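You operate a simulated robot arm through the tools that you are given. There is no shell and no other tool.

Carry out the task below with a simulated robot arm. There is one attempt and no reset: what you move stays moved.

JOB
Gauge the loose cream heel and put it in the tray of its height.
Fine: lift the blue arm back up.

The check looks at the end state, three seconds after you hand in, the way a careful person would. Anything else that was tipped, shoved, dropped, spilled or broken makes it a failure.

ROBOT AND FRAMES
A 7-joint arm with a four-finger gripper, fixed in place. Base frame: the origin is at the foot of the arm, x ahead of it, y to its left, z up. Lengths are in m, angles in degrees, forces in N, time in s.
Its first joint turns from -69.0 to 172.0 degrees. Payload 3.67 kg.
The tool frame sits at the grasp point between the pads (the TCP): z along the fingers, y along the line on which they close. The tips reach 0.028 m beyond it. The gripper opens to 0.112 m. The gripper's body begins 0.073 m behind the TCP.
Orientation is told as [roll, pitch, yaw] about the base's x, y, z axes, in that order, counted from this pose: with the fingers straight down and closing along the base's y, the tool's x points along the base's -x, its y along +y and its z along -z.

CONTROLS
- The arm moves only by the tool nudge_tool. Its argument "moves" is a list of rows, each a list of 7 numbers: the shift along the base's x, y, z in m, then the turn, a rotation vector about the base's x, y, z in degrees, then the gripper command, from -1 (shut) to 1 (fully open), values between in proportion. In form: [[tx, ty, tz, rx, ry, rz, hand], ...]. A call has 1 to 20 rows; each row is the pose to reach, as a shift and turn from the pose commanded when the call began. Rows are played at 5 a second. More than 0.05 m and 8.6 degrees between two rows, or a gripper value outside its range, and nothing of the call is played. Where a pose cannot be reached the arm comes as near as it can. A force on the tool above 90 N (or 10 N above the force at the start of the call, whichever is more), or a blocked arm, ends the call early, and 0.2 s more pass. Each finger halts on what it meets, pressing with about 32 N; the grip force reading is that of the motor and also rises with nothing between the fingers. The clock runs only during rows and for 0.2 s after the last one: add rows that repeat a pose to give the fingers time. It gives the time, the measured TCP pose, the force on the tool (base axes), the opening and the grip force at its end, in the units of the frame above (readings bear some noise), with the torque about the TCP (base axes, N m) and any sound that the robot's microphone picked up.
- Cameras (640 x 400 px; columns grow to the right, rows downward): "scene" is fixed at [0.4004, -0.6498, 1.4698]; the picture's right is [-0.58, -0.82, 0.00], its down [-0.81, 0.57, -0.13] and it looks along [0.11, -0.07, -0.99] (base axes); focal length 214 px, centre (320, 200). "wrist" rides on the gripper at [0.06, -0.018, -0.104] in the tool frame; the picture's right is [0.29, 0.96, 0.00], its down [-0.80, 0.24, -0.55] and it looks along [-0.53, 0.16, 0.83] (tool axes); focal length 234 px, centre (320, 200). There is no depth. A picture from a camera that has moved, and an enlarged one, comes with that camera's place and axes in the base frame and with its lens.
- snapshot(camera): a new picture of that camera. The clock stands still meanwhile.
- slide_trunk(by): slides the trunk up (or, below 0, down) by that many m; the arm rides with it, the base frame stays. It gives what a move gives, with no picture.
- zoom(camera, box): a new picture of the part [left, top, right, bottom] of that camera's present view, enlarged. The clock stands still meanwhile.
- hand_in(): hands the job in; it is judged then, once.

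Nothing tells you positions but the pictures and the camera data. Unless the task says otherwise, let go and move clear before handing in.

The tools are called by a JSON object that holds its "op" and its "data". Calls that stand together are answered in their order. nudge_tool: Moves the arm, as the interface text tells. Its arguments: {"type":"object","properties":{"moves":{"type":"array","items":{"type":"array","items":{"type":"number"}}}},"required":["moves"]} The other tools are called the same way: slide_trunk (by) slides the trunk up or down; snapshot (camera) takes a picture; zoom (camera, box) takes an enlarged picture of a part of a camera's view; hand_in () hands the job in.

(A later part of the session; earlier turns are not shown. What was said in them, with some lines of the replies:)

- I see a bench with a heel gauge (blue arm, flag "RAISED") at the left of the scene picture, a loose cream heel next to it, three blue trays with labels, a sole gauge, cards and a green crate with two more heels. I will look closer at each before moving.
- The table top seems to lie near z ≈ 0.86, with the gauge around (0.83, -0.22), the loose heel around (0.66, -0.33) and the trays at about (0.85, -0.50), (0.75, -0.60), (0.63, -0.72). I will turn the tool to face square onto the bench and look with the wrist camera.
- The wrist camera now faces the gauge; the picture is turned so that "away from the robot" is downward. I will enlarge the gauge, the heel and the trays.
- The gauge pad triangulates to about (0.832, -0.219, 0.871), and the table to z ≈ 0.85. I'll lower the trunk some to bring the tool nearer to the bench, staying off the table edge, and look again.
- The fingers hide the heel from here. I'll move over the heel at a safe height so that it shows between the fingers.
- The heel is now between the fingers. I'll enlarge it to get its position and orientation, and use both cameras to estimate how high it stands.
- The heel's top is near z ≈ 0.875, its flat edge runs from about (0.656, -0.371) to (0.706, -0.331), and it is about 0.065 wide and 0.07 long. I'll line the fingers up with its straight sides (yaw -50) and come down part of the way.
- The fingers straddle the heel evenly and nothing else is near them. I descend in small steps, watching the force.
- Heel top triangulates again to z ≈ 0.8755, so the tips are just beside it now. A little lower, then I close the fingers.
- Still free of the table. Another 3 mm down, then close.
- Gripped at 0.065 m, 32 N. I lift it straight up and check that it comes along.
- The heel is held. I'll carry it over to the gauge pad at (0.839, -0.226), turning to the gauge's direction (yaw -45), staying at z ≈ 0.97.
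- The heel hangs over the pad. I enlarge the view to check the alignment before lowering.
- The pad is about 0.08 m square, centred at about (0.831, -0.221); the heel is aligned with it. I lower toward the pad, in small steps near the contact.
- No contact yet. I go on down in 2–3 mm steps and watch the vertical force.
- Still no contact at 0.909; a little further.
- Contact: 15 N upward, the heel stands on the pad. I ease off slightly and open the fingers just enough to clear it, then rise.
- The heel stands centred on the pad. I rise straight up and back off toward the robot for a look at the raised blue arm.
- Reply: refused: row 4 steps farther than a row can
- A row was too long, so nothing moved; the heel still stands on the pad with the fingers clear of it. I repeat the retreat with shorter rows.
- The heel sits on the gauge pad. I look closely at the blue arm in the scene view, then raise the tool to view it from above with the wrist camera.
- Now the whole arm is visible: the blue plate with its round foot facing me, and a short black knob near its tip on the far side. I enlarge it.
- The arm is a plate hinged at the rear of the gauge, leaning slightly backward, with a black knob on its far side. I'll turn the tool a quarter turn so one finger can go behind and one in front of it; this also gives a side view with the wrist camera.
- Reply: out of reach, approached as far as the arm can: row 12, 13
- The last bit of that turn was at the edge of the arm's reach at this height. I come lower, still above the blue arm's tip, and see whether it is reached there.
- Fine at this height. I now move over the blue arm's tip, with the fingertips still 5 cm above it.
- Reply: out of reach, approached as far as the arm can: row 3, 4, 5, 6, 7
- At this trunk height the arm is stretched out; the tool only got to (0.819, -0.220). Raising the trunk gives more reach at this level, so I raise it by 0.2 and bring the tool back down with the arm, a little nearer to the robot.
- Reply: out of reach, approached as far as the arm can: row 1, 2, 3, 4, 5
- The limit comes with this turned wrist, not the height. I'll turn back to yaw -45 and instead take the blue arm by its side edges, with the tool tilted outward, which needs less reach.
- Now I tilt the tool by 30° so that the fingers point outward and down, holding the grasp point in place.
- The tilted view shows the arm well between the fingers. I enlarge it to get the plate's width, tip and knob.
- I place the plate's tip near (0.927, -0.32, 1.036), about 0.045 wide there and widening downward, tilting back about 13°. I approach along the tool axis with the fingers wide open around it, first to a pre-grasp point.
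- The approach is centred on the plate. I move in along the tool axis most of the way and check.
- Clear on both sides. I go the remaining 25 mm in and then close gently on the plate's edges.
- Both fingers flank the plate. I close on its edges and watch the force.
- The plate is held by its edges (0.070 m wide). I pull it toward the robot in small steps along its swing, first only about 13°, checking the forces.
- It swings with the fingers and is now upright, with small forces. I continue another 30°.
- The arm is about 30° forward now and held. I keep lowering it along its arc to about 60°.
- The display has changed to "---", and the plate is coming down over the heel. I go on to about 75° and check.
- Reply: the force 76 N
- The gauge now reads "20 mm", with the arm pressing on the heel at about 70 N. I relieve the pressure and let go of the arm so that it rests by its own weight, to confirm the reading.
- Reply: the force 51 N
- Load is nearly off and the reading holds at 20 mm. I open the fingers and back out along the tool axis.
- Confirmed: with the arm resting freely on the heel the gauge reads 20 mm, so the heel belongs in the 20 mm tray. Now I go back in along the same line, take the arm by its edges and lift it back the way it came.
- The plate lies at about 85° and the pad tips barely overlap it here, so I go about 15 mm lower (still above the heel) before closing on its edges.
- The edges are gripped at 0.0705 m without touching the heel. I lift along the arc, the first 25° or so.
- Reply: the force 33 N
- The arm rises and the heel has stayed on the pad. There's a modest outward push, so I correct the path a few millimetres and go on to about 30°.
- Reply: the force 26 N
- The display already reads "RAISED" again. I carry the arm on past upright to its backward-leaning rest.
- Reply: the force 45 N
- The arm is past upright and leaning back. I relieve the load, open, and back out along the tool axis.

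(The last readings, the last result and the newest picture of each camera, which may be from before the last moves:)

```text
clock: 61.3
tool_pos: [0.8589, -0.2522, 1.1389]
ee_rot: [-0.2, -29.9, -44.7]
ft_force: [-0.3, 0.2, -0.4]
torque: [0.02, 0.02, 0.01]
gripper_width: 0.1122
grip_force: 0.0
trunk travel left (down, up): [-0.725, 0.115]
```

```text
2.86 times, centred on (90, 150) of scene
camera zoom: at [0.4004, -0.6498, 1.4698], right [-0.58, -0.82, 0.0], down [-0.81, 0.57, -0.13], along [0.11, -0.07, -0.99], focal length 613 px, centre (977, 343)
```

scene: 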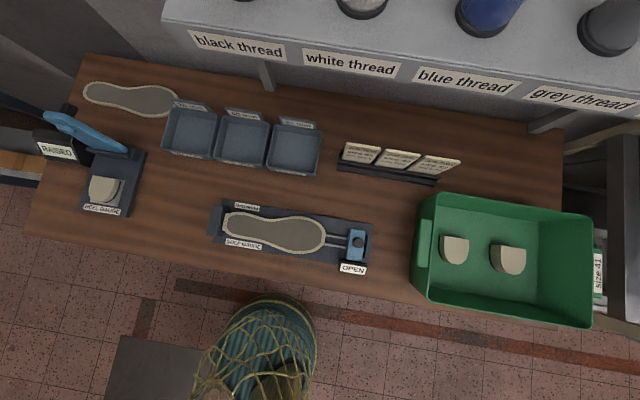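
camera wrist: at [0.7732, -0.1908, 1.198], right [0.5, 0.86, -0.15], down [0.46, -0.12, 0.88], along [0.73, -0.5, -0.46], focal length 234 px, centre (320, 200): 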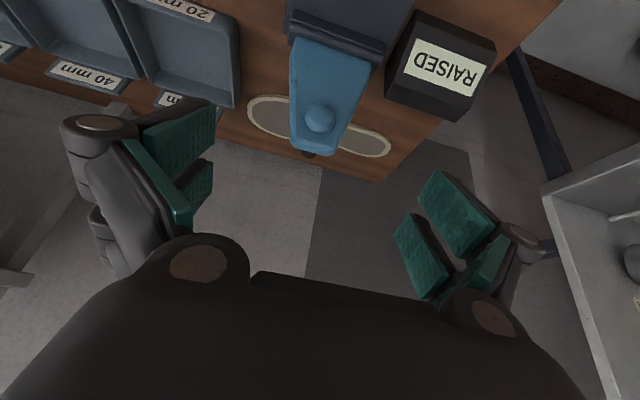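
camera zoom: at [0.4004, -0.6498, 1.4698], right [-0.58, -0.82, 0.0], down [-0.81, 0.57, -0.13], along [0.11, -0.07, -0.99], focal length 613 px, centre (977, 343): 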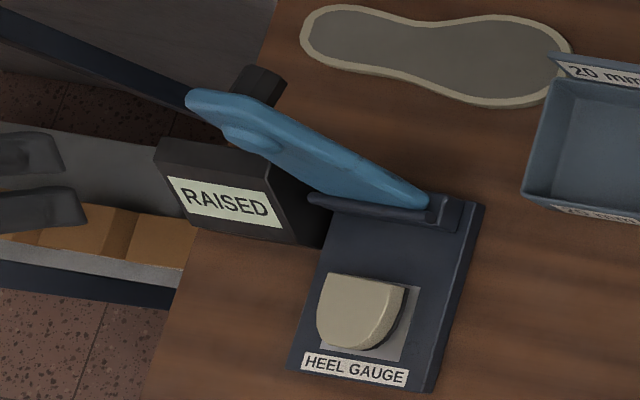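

The blue arm is back exactly in its raised position and the display reads RAISED; the heel still stands on the pad. I bring the tool upright again over the heel to fetch it.

{"op": "nudge_tool", "data": {"moves": [[-0.006, 0.006, 0, 5.3, 5.3, 0, 0.6], [-0.011, 0.012, 0, 10.6, 10.6, 0, 0.6], [-0.016, 0.018, 0, 15.9, 15.9, 0, 0.6], [-0.021, 0.024, 0, 21.2, 21.2, 0, 0.6], [-0.021, 0.024, -0.04, 21.2, 21.2, 0, 0.6], [-0.021, 0.024, -0.08, 21.2, 21.2, 0, 0.6], [-0.021, 0.024, -0.12, 21.2, 21.2, 0, 0.6], [-0.021, 0.024, -0.16, 21.2, 21.2, 0, 0.6], [-0.021, 0.024, -0.16, 21.2, 21.2, 0, 0.6]]}}

{"op": "snapshot", "data": {"camera": "wrist"}}

{"op": "snapshot", "data": {"camera": "scene"}}

```text
clock: 63.3
tool_pos: [0.8391, -0.2256, 0.9787]
ee_rot: [0.2, -0.1, -44.7]
ft_force: [-1.3, -0.4, 0.8]
torque: [0.02, 0.0, 0.03]
gripper_width: 0.0896
grip_force: 0.0
trunk travel left (down, up): [-0.725, 0.115]
```

```text
taken
camera wrist: at [0.7834, -0.1953, 1.083], right [0.47, 0.88, 0.0], down [0.73, -0.39, 0.56], along [0.49, -0.26, -0.83], focal length 234 px, centre (320, 200)
```

wrist: 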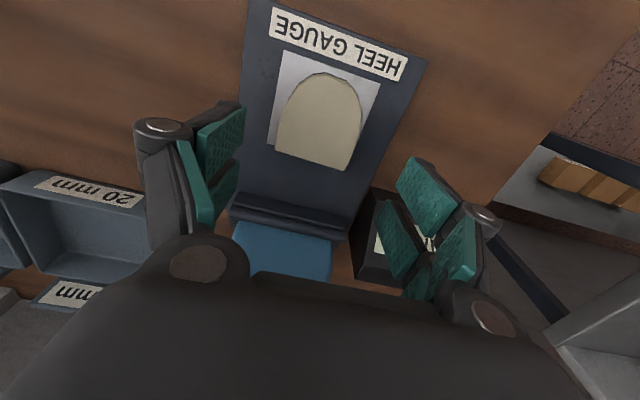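

```text
taken
```

scene: 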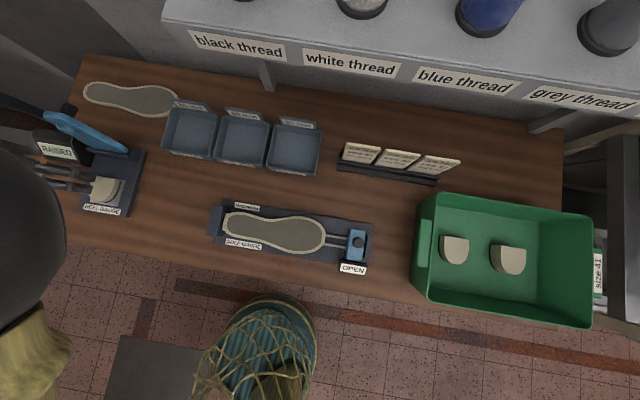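

The heel is where I left it. I descend with the fingers around it.

{"op": "nudge_tool", "data": {"moves": [[0, -0.001, -0.03, 0, 0, 0, 0.6], [0, -0.001, -0.055, 0, 0, 0, 0.6], [0, -0.001, -0.07, 0, 0, 0, 0.6], [0, -0.001, -0.0755, 0, 0, 0, 0.6], [0, -0.001, -0.0755, 0, 0, 0, 0.6]]}}

{"op": "zoom", "data": {"camera": "wrist", "box": [160, 0, 500, 260]}}

```text
clock: 64.5
tool_pos: [0.8387, -0.2285, 0.904]
ee_rot: [0.0, 0.1, -44.7]
ft_force: [0.2, -0.1, 0.8]
torque: [0.02, 0.02, -0.01]
gripper_width: 0.0895
grip_force: 0.1
trunk travel left (down, up): [-0.725, 0.115]
```

```text
1.54 times, centred on (330, 130) of wrist
camera zoom: at [0.7835, -0.1983, 1.0076], right [0.47, 0.88, 0.0], down [0.73, -0.39, 0.55], along [0.49, -0.26, -0.83], focal length 360 px, centre (305, 308)
```

zoom: 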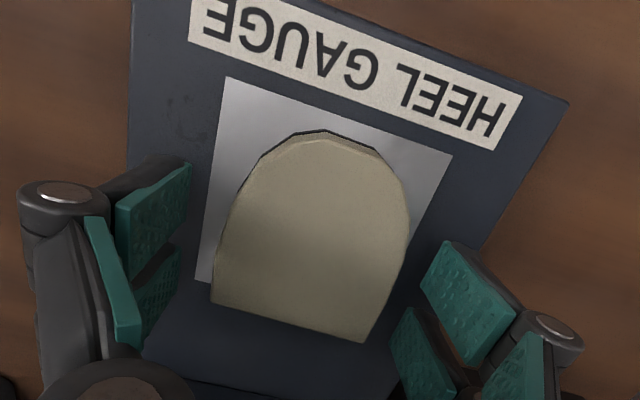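

{"op": "nudge_tool", "data": {"moves": [[0, 0, -0.0015, 0, 0, 0, 0.6], [0, 0, -0.0015, 0, 0, 0, 0.3], [0, 0, -0.0015, 0, 0, 0, 0.1], [0, 0, -0.0015, 0, 0, 0, -0.3], [0, 0, -0.0015, 0, 0, 0, -1], [0, 0, -0.0015, 0, 0, 0, -1]]}}

{"op": "snapshot", "data": {"camera": "wrist"}}

```text
clock: 65.9
tool_pos: [0.8379, -0.2281, 0.9028]
ee_rot: [0.1, 0.0, -44.7]
ft_force: [0.4, 0.4, 0.8]
torque: [0.05, -0.03, 0.0]
gripper_width: 0.0652
grip_force: 31.9
trunk travel left (down, up): [-0.725, 0.115]
```

```text
taken
camera wrist: at [0.7837, -0.1976, 1.0061], right [0.47, 0.88, 0.0], down [0.73, -0.39, 0.55], along [0.49, -0.26, -0.83], focal length 234 px, centre (320, 200)
```

wrist: 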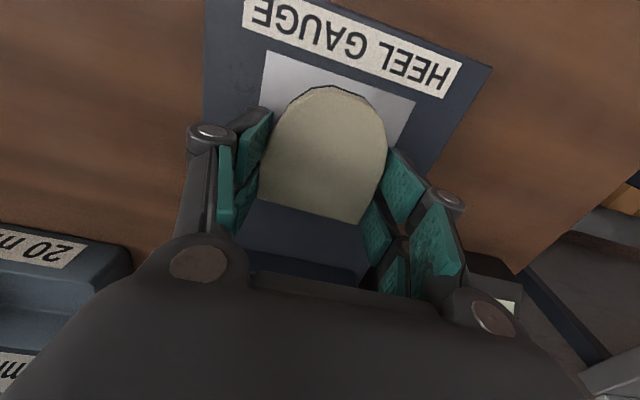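

Held again. I lift it, back away from the blue arm, and move along the bench to in front of the 20 mm tray for a look.

{"op": "nudge_tool", "data": {"moves": [[0, 0, 0.01, 0, 0, 0, -1], [0, 0, 0.04, 0, 0, 0, -1], [-0.01, 0.01, 0.08, 0, 0, 0, -1], [-0.03, 0.02, 0.12, 0, 0, 0, -1], [-0.055, 0.01, 0.155, 0, 0, 0, -1], [-0.08, -0.02, 0.18, 0, 0, 0, -1], [-0.1, -0.06, 0.19, 0, 0, 0, -1], [-0.12, -0.1, 0.195, 0, 0, 0, -1], [-0.138, -0.142, 0.195, 0, 0, 0, -1], [-0.138, -0.142, 0.195, 0, 0, 0, -1]]}}

{"op": "snapshot", "data": {"camera": "wrist"}}

{"op": "snapshot", "data": {"camera": "scene"}}

```text
clock: 68.1
tool_pos: [0.6989, -0.3697, 1.0958]
ee_rot: [-0.1, -0.1, -44.7]
ft_force: [0.5, 0.1, -0.3]
torque: [-0.04, -0.03, -0.04]
gripper_width: 0.065
grip_force: 32.0
trunk travel left (down, up): [-0.725, 0.115]
```

```text
taken
camera wrist: at [0.6454, -0.3388, 1.198], right [0.47, 0.88, 0.0], down [0.74, -0.39, 0.55], along [0.49, -0.26, -0.83], focal length 234 px, centre (320, 200)
```

wrist: 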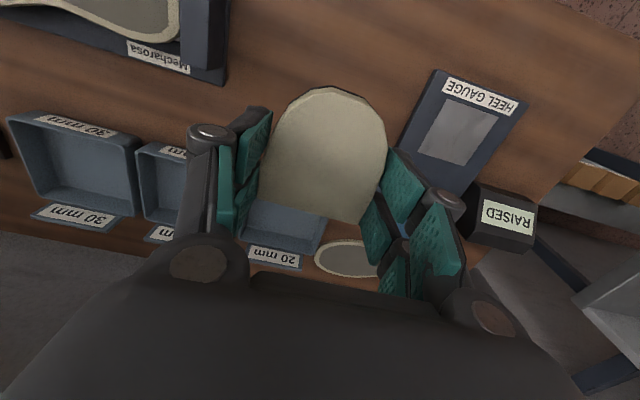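

```text
taken
```

scene: 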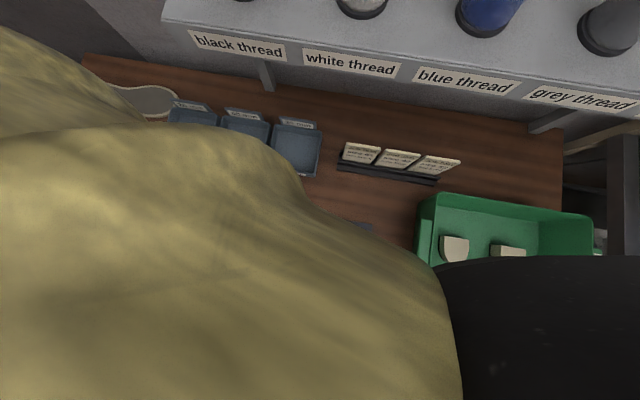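

The held heel hides the tray from the wrist camera, but from earlier views the 20 mm tray is centred near (0.836, -0.506), about 0.145 × 0.13 m at the rim (z ≈ 0.885). I move over it at a safe height, aiming slightly short of the centre for reach.

{"op": "nudge_tool", "data": {"moves": [[0.027, -0.027, -0.01, 0, 0, 0, -1], [0.054, -0.054, -0.02, 0, 0, 0, -1], [0.081, -0.081, -0.03, 0, 0, 0, -1], [0.108, -0.108, -0.04, 0, 0, 0, -1], [0.132, -0.132, -0.05, 0, 0, 0, -1], [0.132, -0.132, -0.05, 0, 0, 0, -1]]}}

{"op": "snapshot", "data": {"camera": "wrist"}}

{"op": "snapshot", "data": {"camera": "scene"}}

```text
clock: 69.5
tool_pos: [0.8317, -0.5029, 1.0479]
ee_rot: [0.0, 0.0, -44.8]
ft_force: [-0.3, 0.8, 0.2]
torque: [-0.01, -0.03, -0.02]
gripper_width: 0.065
grip_force: 32.3
trunk travel left (down, up): [-0.725, 0.115]
```

```text
taken
camera wrist: at [0.7772, -0.4732, 1.1505], right [0.47, 0.88, 0.0], down [0.73, -0.39, 0.55], along [0.49, -0.26, -0.83], focal length 234 px, centre (320, 200)
```

wrist: 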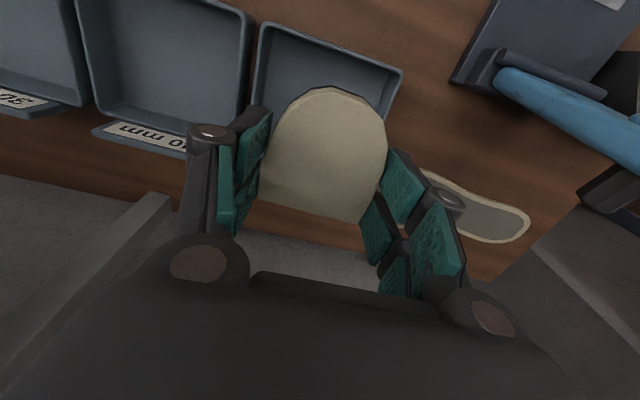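

```text
taken
```

scene: 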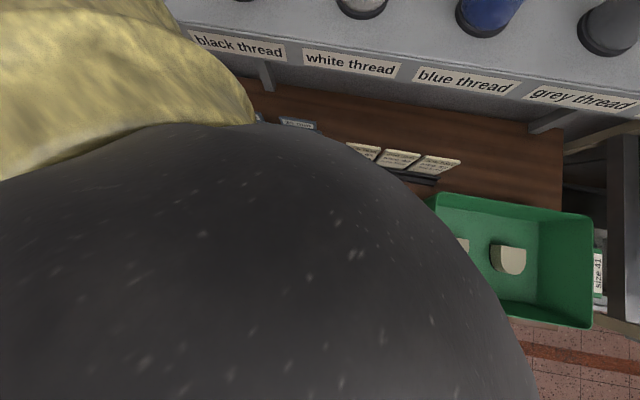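

Reached. I enlarge the view to see the tray's rim around the heel.

{"op": "zoom", "data": {"camera": "wrist", "box": [220, 0, 440, 160]}}

```text
2.50 times, centred on (330, 80) of wrist
camera zoom: at [0.7772, -0.4732, 1.1505], right [0.47, 0.88, 0.0], down [0.73, -0.39, 0.55], along [0.49, -0.26, -0.83], focal length 585 px, centre (295, 500)
```

zoom: 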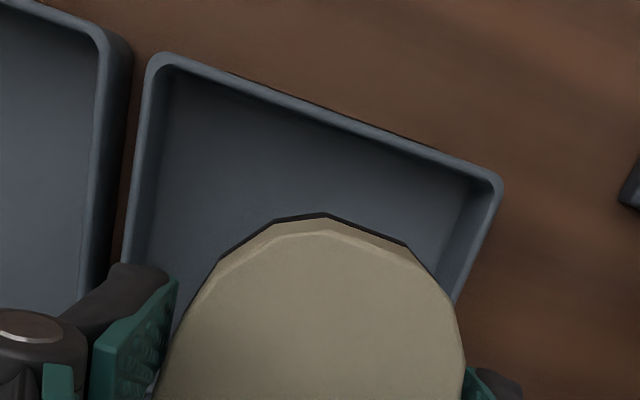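

The tray's front rim runs from about (0.740, -0.509) to (0.838, -0.414); the heel would sit a little near that front wall, so I shift 8 mm deeper and lower to just above the rim.

{"op": "nudge_tool", "data": {"moves": [[0.006, -0.006, -0.02, 0, 0, 0, -1], [0.006, -0.006, -0.05, 0, 0, 0, -1], [0.006, -0.006, -0.08, 0, 0, 0, -1], [0.006, -0.006, -0.11, 0, 0, 0, -1], [0.006, -0.006, -0.11, 0, 0, 0, -1]]}}

{"op": "zoom", "data": {"camera": "wrist", "box": [160, 0, 480, 240]}}

```text
clock: 70.7
tool_pos: [0.8367, -0.509, 0.9375]
ee_rot: [0.2, -0.1, -44.6]
ft_force: [0.2, -0.7, 0.0]
torque: [0.03, -0.04, -0.03]
gripper_width: 0.0651
grip_force: 32.2
trunk travel left (down, up): [-0.725, 0.115]
```

```text
1.67 times, centred on (320, 120) of wrist
camera zoom: at [0.7827, -0.4788, 1.0404], right [0.47, 0.88, 0.0], down [0.73, -0.39, 0.56], along [0.49, -0.26, -0.83], focal length 390 px, centre (320, 333)
```

zoom: 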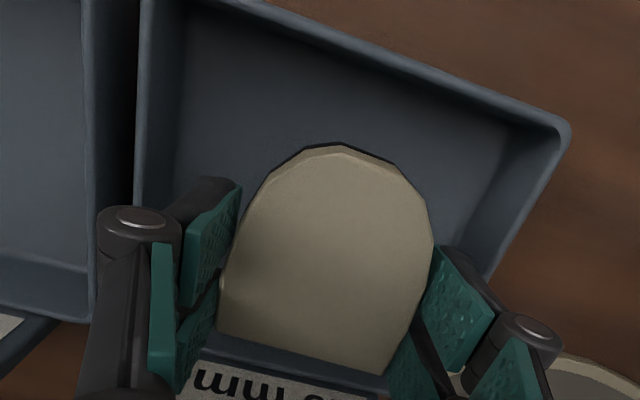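

Centred inside the tray opening, nothing touching. I lower the heel toward the tray floor.

{"op": "nudge_tool", "data": {"moves": [[0, 0, -0.012, 0, 0, 0, -1], [0, 0, -0.024, 0, 0, 0, -1], [0, 0, -0.034, 0, 0, 0, -1], [0, 0, -0.034, 0, 0, 0, -1]]}}

{"op": "zoom", "data": {"camera": "wrist", "box": [160, 0, 480, 240]}}

```text
clock: 71.7
tool_pos: [0.8377, -0.5083, 0.9047]
ee_rot: [0.0, 0.0, -44.7]
ft_force: [-0.6, 0.9, -1.9]
torque: [0.02, 0.0, 0.01]
gripper_width: 0.0648
grip_force: 31.9
trunk travel left (down, up): [-0.725, 0.115]
```

```text
1.67 times, centred on (320, 120) of wrist
camera zoom: at [0.7826, -0.4786, 1.0067], right [0.47, 0.88, 0.0], down [0.73, -0.39, 0.55], along [0.49, -0.26, -0.83], focal length 390 px, centre (320, 333)
```

zoom: 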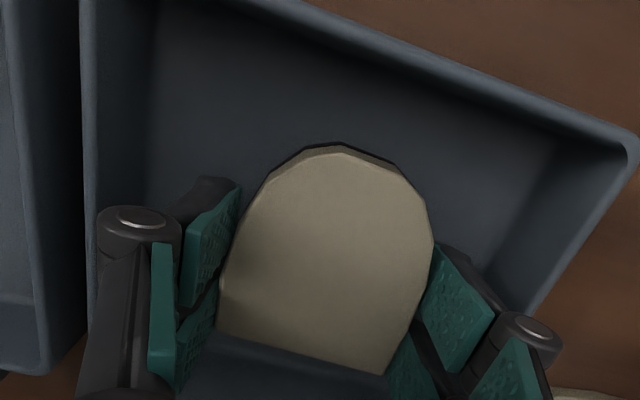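

{"op": "nudge_tool", "data": {"moves": [[0, 0, -0.003, 0, 0, 0, -1], [0, 0, -0.006, 0, 0, 0, -1], [0, 0, -0.006, 0, 0, 0, -1]]}}

```text
clock: 72.5
tool_pos: [0.8379, -0.5083, 0.8966]
ee_rot: [0.1, 0.0, -44.7]
ft_force: [0.2, -0.1, -1.0]
torque: [-0.01, -0.01, 0.02]
gripper_width: 0.0651
grip_force: 32.2
trunk travel left (down, up): [-0.725, 0.115]
```

{"op": "nudge_tool", "data": {"moves": [[0, 0, -0.002, 0, 0, 0, -1], [0, 0, -0.004, 0, 0, 0, -1], [0, 0, -0.004, 0, 0, 0, -1]]}}

```text
clock: 73.3
tool_pos: [0.8388, -0.5092, 0.8941]
ee_rot: [0.0, 0.1, -44.7]
ft_force: [-0.1, -0.5, -0.8]
torque: [-0.01, -0.02, 0.0]
gripper_width: 0.065
grip_force: 32.0
trunk travel left (down, up): [-0.725, 0.115]
```

{"op": "nudge_tool", "data": {"moves": [[0, 0, -0.0015, 0, 0, 0, -1], [0, 0, -0.003, 0, 0, 0, -1], [0, 0, -0.003, 0, 0, 0, -1]]}}

```text
clock: 74.1
tool_pos: [0.8378, -0.5087, 0.894]
ee_rot: [0.1, -0.2, -44.6]
ft_force: [2.3, -4.2, 18.3]
torque: [-0.13, 0.13, 0.0]
gripper_width: 0.0651
grip_force: 32.1
trunk travel left (down, up): [-0.725, 0.115]
```

The heel has touched the tray floor (18 N). I ease off by 1.5 mm and open the fingers a little way.

{"op": "nudge_tool", "data": {"moves": [[0, 0, 0.0015, 0, 0, 0, -1], [0, 0, 0.0015, 0, 0, 0, 0.25], [0, 0, 0.0015, 0, 0, 0, 0.4], [0, 0, 0.0015, 0, 0, 0, 0.4]]}}

{"op": "zoom", "data": {"camera": "wrist", "box": [140, 0, 500, 260]}}

```text
clock: 75.1
tool_pos: [0.8376, -0.5083, 0.8913]
ee_rot: [0.0, 0.0, -44.7]
ft_force: [-0.1, 1.3, -0.4]
torque: [0.0, -0.02, 0.0]
gripper_width: 0.0783
grip_force: 0.0
trunk travel left (down, up): [-0.725, 0.115]
```

```text
1.54 times, centred on (320, 130) of wrist
camera zoom: at [0.7832, -0.4789, 0.9946], right [0.47, 0.88, 0.0], down [0.74, -0.39, 0.55], along [0.49, -0.26, -0.83], focal length 360 px, centre (320, 308)
```

zoom: 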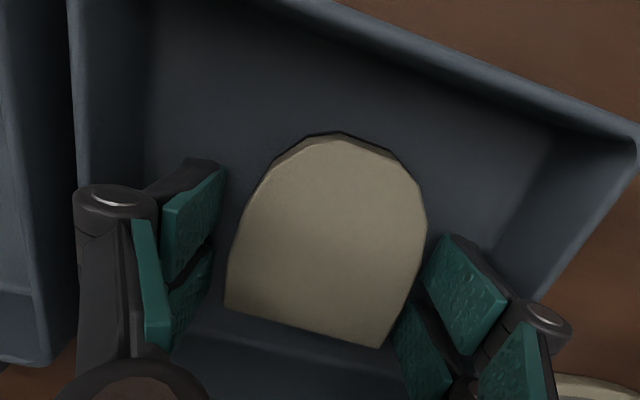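

The heel is free and lying flat in the tray. I rise straight up, then retreat toward the robot.

{"op": "nudge_tool", "data": {"moves": [[0, 0, 0.02, 0, 0, 0, 0.4], [0, 0, 0.05, 0, 0, 0, 0.4], [0, 0, 0.09, 0, 0, 0, 0.4], [0, 0, 0.13, 0, 0, 0, 0.4], [0, 0, 0.17, 0, 0, 0, 0.4], [-0.02, 0.02, 0.2, 0, 0, 0, 0.4], [-0.05, 0.05, 0.22, 0, 0, 0, 0.4], [-0.08, 0.08, 0.24, 0, 0, 0, 0.4], [-0.11, 0.11, 0.25, 0, 0, 0, 0.4], [-0.14, 0.14, 0.26, 0, 0, 0, 0.4], [-0.14, 0.14, 0.26, 0, 0, 0, 0.4]]}}

{"op": "snapshot", "data": {"camera": "wrist"}}

{"op": "snapshot", "data": {"camera": "scene"}}

```text
clock: 77.5
tool_pos: [0.6976, -0.3657, 1.1505]
ee_rot: [0.0, -0.1, -44.8]
ft_force: [0.0, -0.4, -0.8]
torque: [0.03, 0.0, 0.02]
gripper_width: 0.0783
grip_force: 0.0
trunk travel left (down, up): [-0.725, 0.115]
```

```text
taken
camera wrist: at [0.6434, -0.3366, 1.2536], right [0.47, 0.88, 0.0], down [0.74, -0.39, 0.55], along [0.49, -0.26, -0.83], focal length 234 px, centre (320, 200)
```

wrist: 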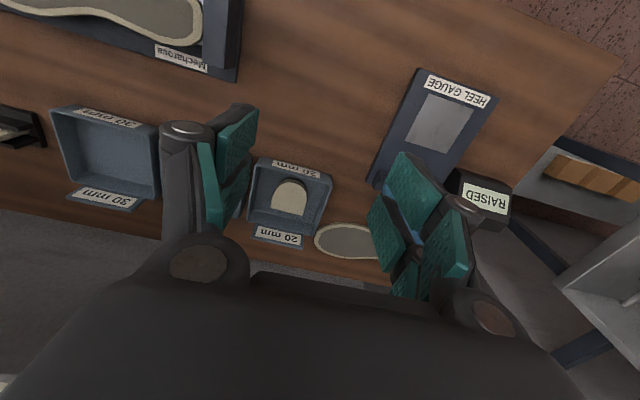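

```text
taken
```

scene: 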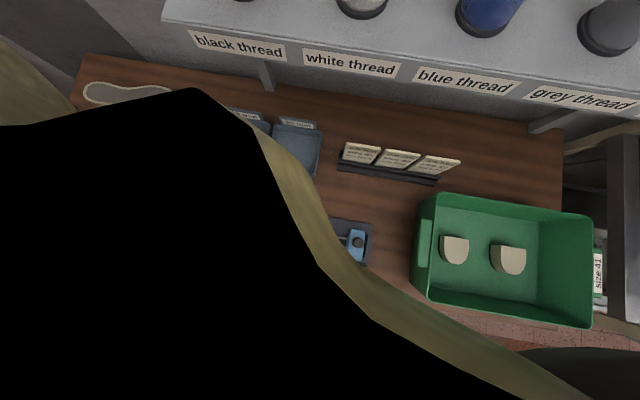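

The heel lies in the tray labelled 20 mm. I retreat to the starting area for a clear final look.

{"op": "nudge_tool", "data": {"moves": [[-0.015, 0.03, 0.02, 0, 0, 0, 0.4], [-0.03, 0.06, 0.04, 0, 0, 0, 0.4], [-0.045, 0.09, 0.06, 0, 0, 0, 0.4], [-0.06, 0.12, 0.08, 0, 0, 0, 0.4], [-0.075, 0.15, 0.1, 0, 0, 0, 0.4], [-0.09, 0.18, 0.12, 0, 0, 0, 0.4], [-0.105, 0.21, 0.14, 0, 0, 0, 0.4], [-0.12, 0.24, 0.15, 0, 0, 0, 0.4], [-0.135, 0.27, 0.15, 0, 0, 0, 0.4], [-0.135, 0.27, 0.15, 0, 0, 0, 0.4]]}}

{"op": "snapshot", "data": {"camera": "scene"}}

{"op": "zoom", "data": {"camera": "scene", "box": [20, 80, 220, 230]}}

{"op": "zoom", "data": {"camera": "scene", "box": [150, 90, 330, 190]}}

```text
clock: 79.7
tool_pos: [0.5622, -0.0987, 1.3024]
ee_rot: [0.1, 0.0, -44.7]
ft_force: [-0.8, 0.7, 0.8]
torque: [0.02, 0.04, 0.02]
gripper_width: 0.0784
grip_force: 0.1
trunk travel left (down, up): [-0.725, 0.115]
```

```text
taken
```

scene: 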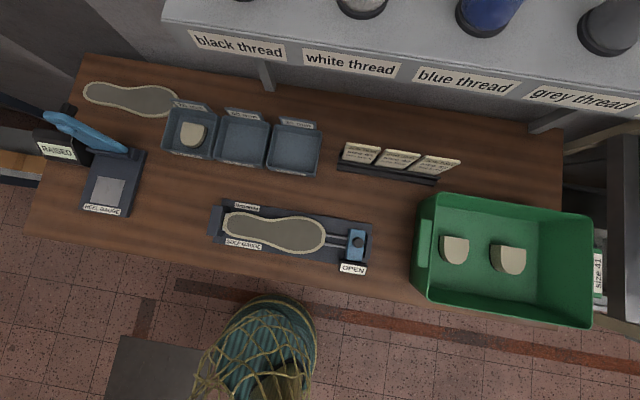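

```text
2.67 times, centred on (120, 155) of scene
camera zoom: at [0.4004, -0.6498, 1.4698], right [-0.58, -0.82, 0.0], down [-0.81, 0.57, -0.13], along [0.11, -0.07, -0.99], focal length 572 px, centre (853, 320)
```

zoom: 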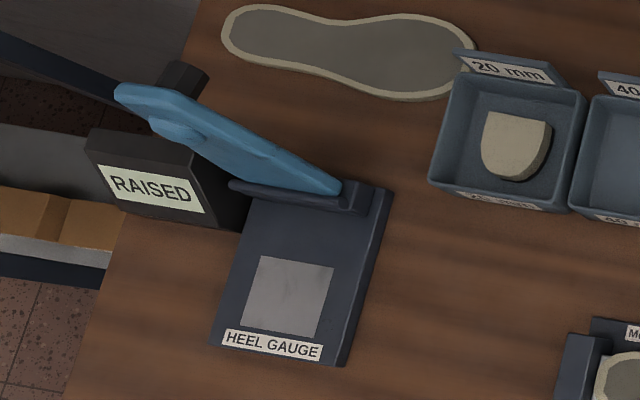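

```text
3.56 times, centred on (240, 140) of scene
camera zoom: at [0.4004, -0.6498, 1.4698], right [-0.58, -0.82, 0.0], down [-0.81, 0.57, -0.13], along [0.11, -0.07, -0.99], focal length 763 px, centre (604, 413)
```

zoom: 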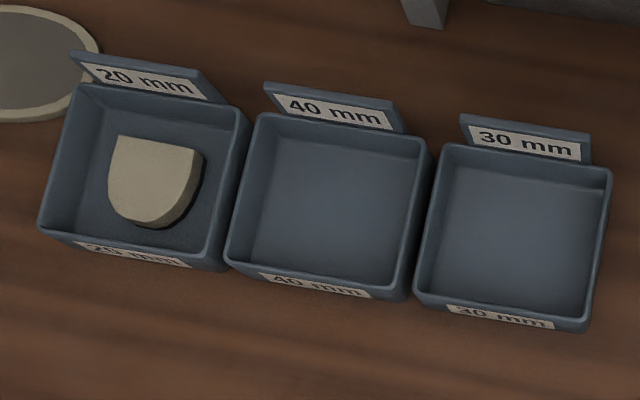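

The heel lies flat in the 20 mm tray. The blue arm is raised, with the display reading RAISED, and the trays, gauge and everything else stand as at the start. The gripper is empty and clear, so I hand in.

{"op": "hand_in", "data": {}}

```text
The job is handed in.
```

The heel measured 20 mm on the gauge, and it now lies flat in the 20 mm tray. I read the gauge with the blue arm resting freely on the heel.

The blue arm is back up in its original position and the display reads RAISED. In the last pictures nothing else on the bench had moved, and the gripper was empty and clear when I handed in.
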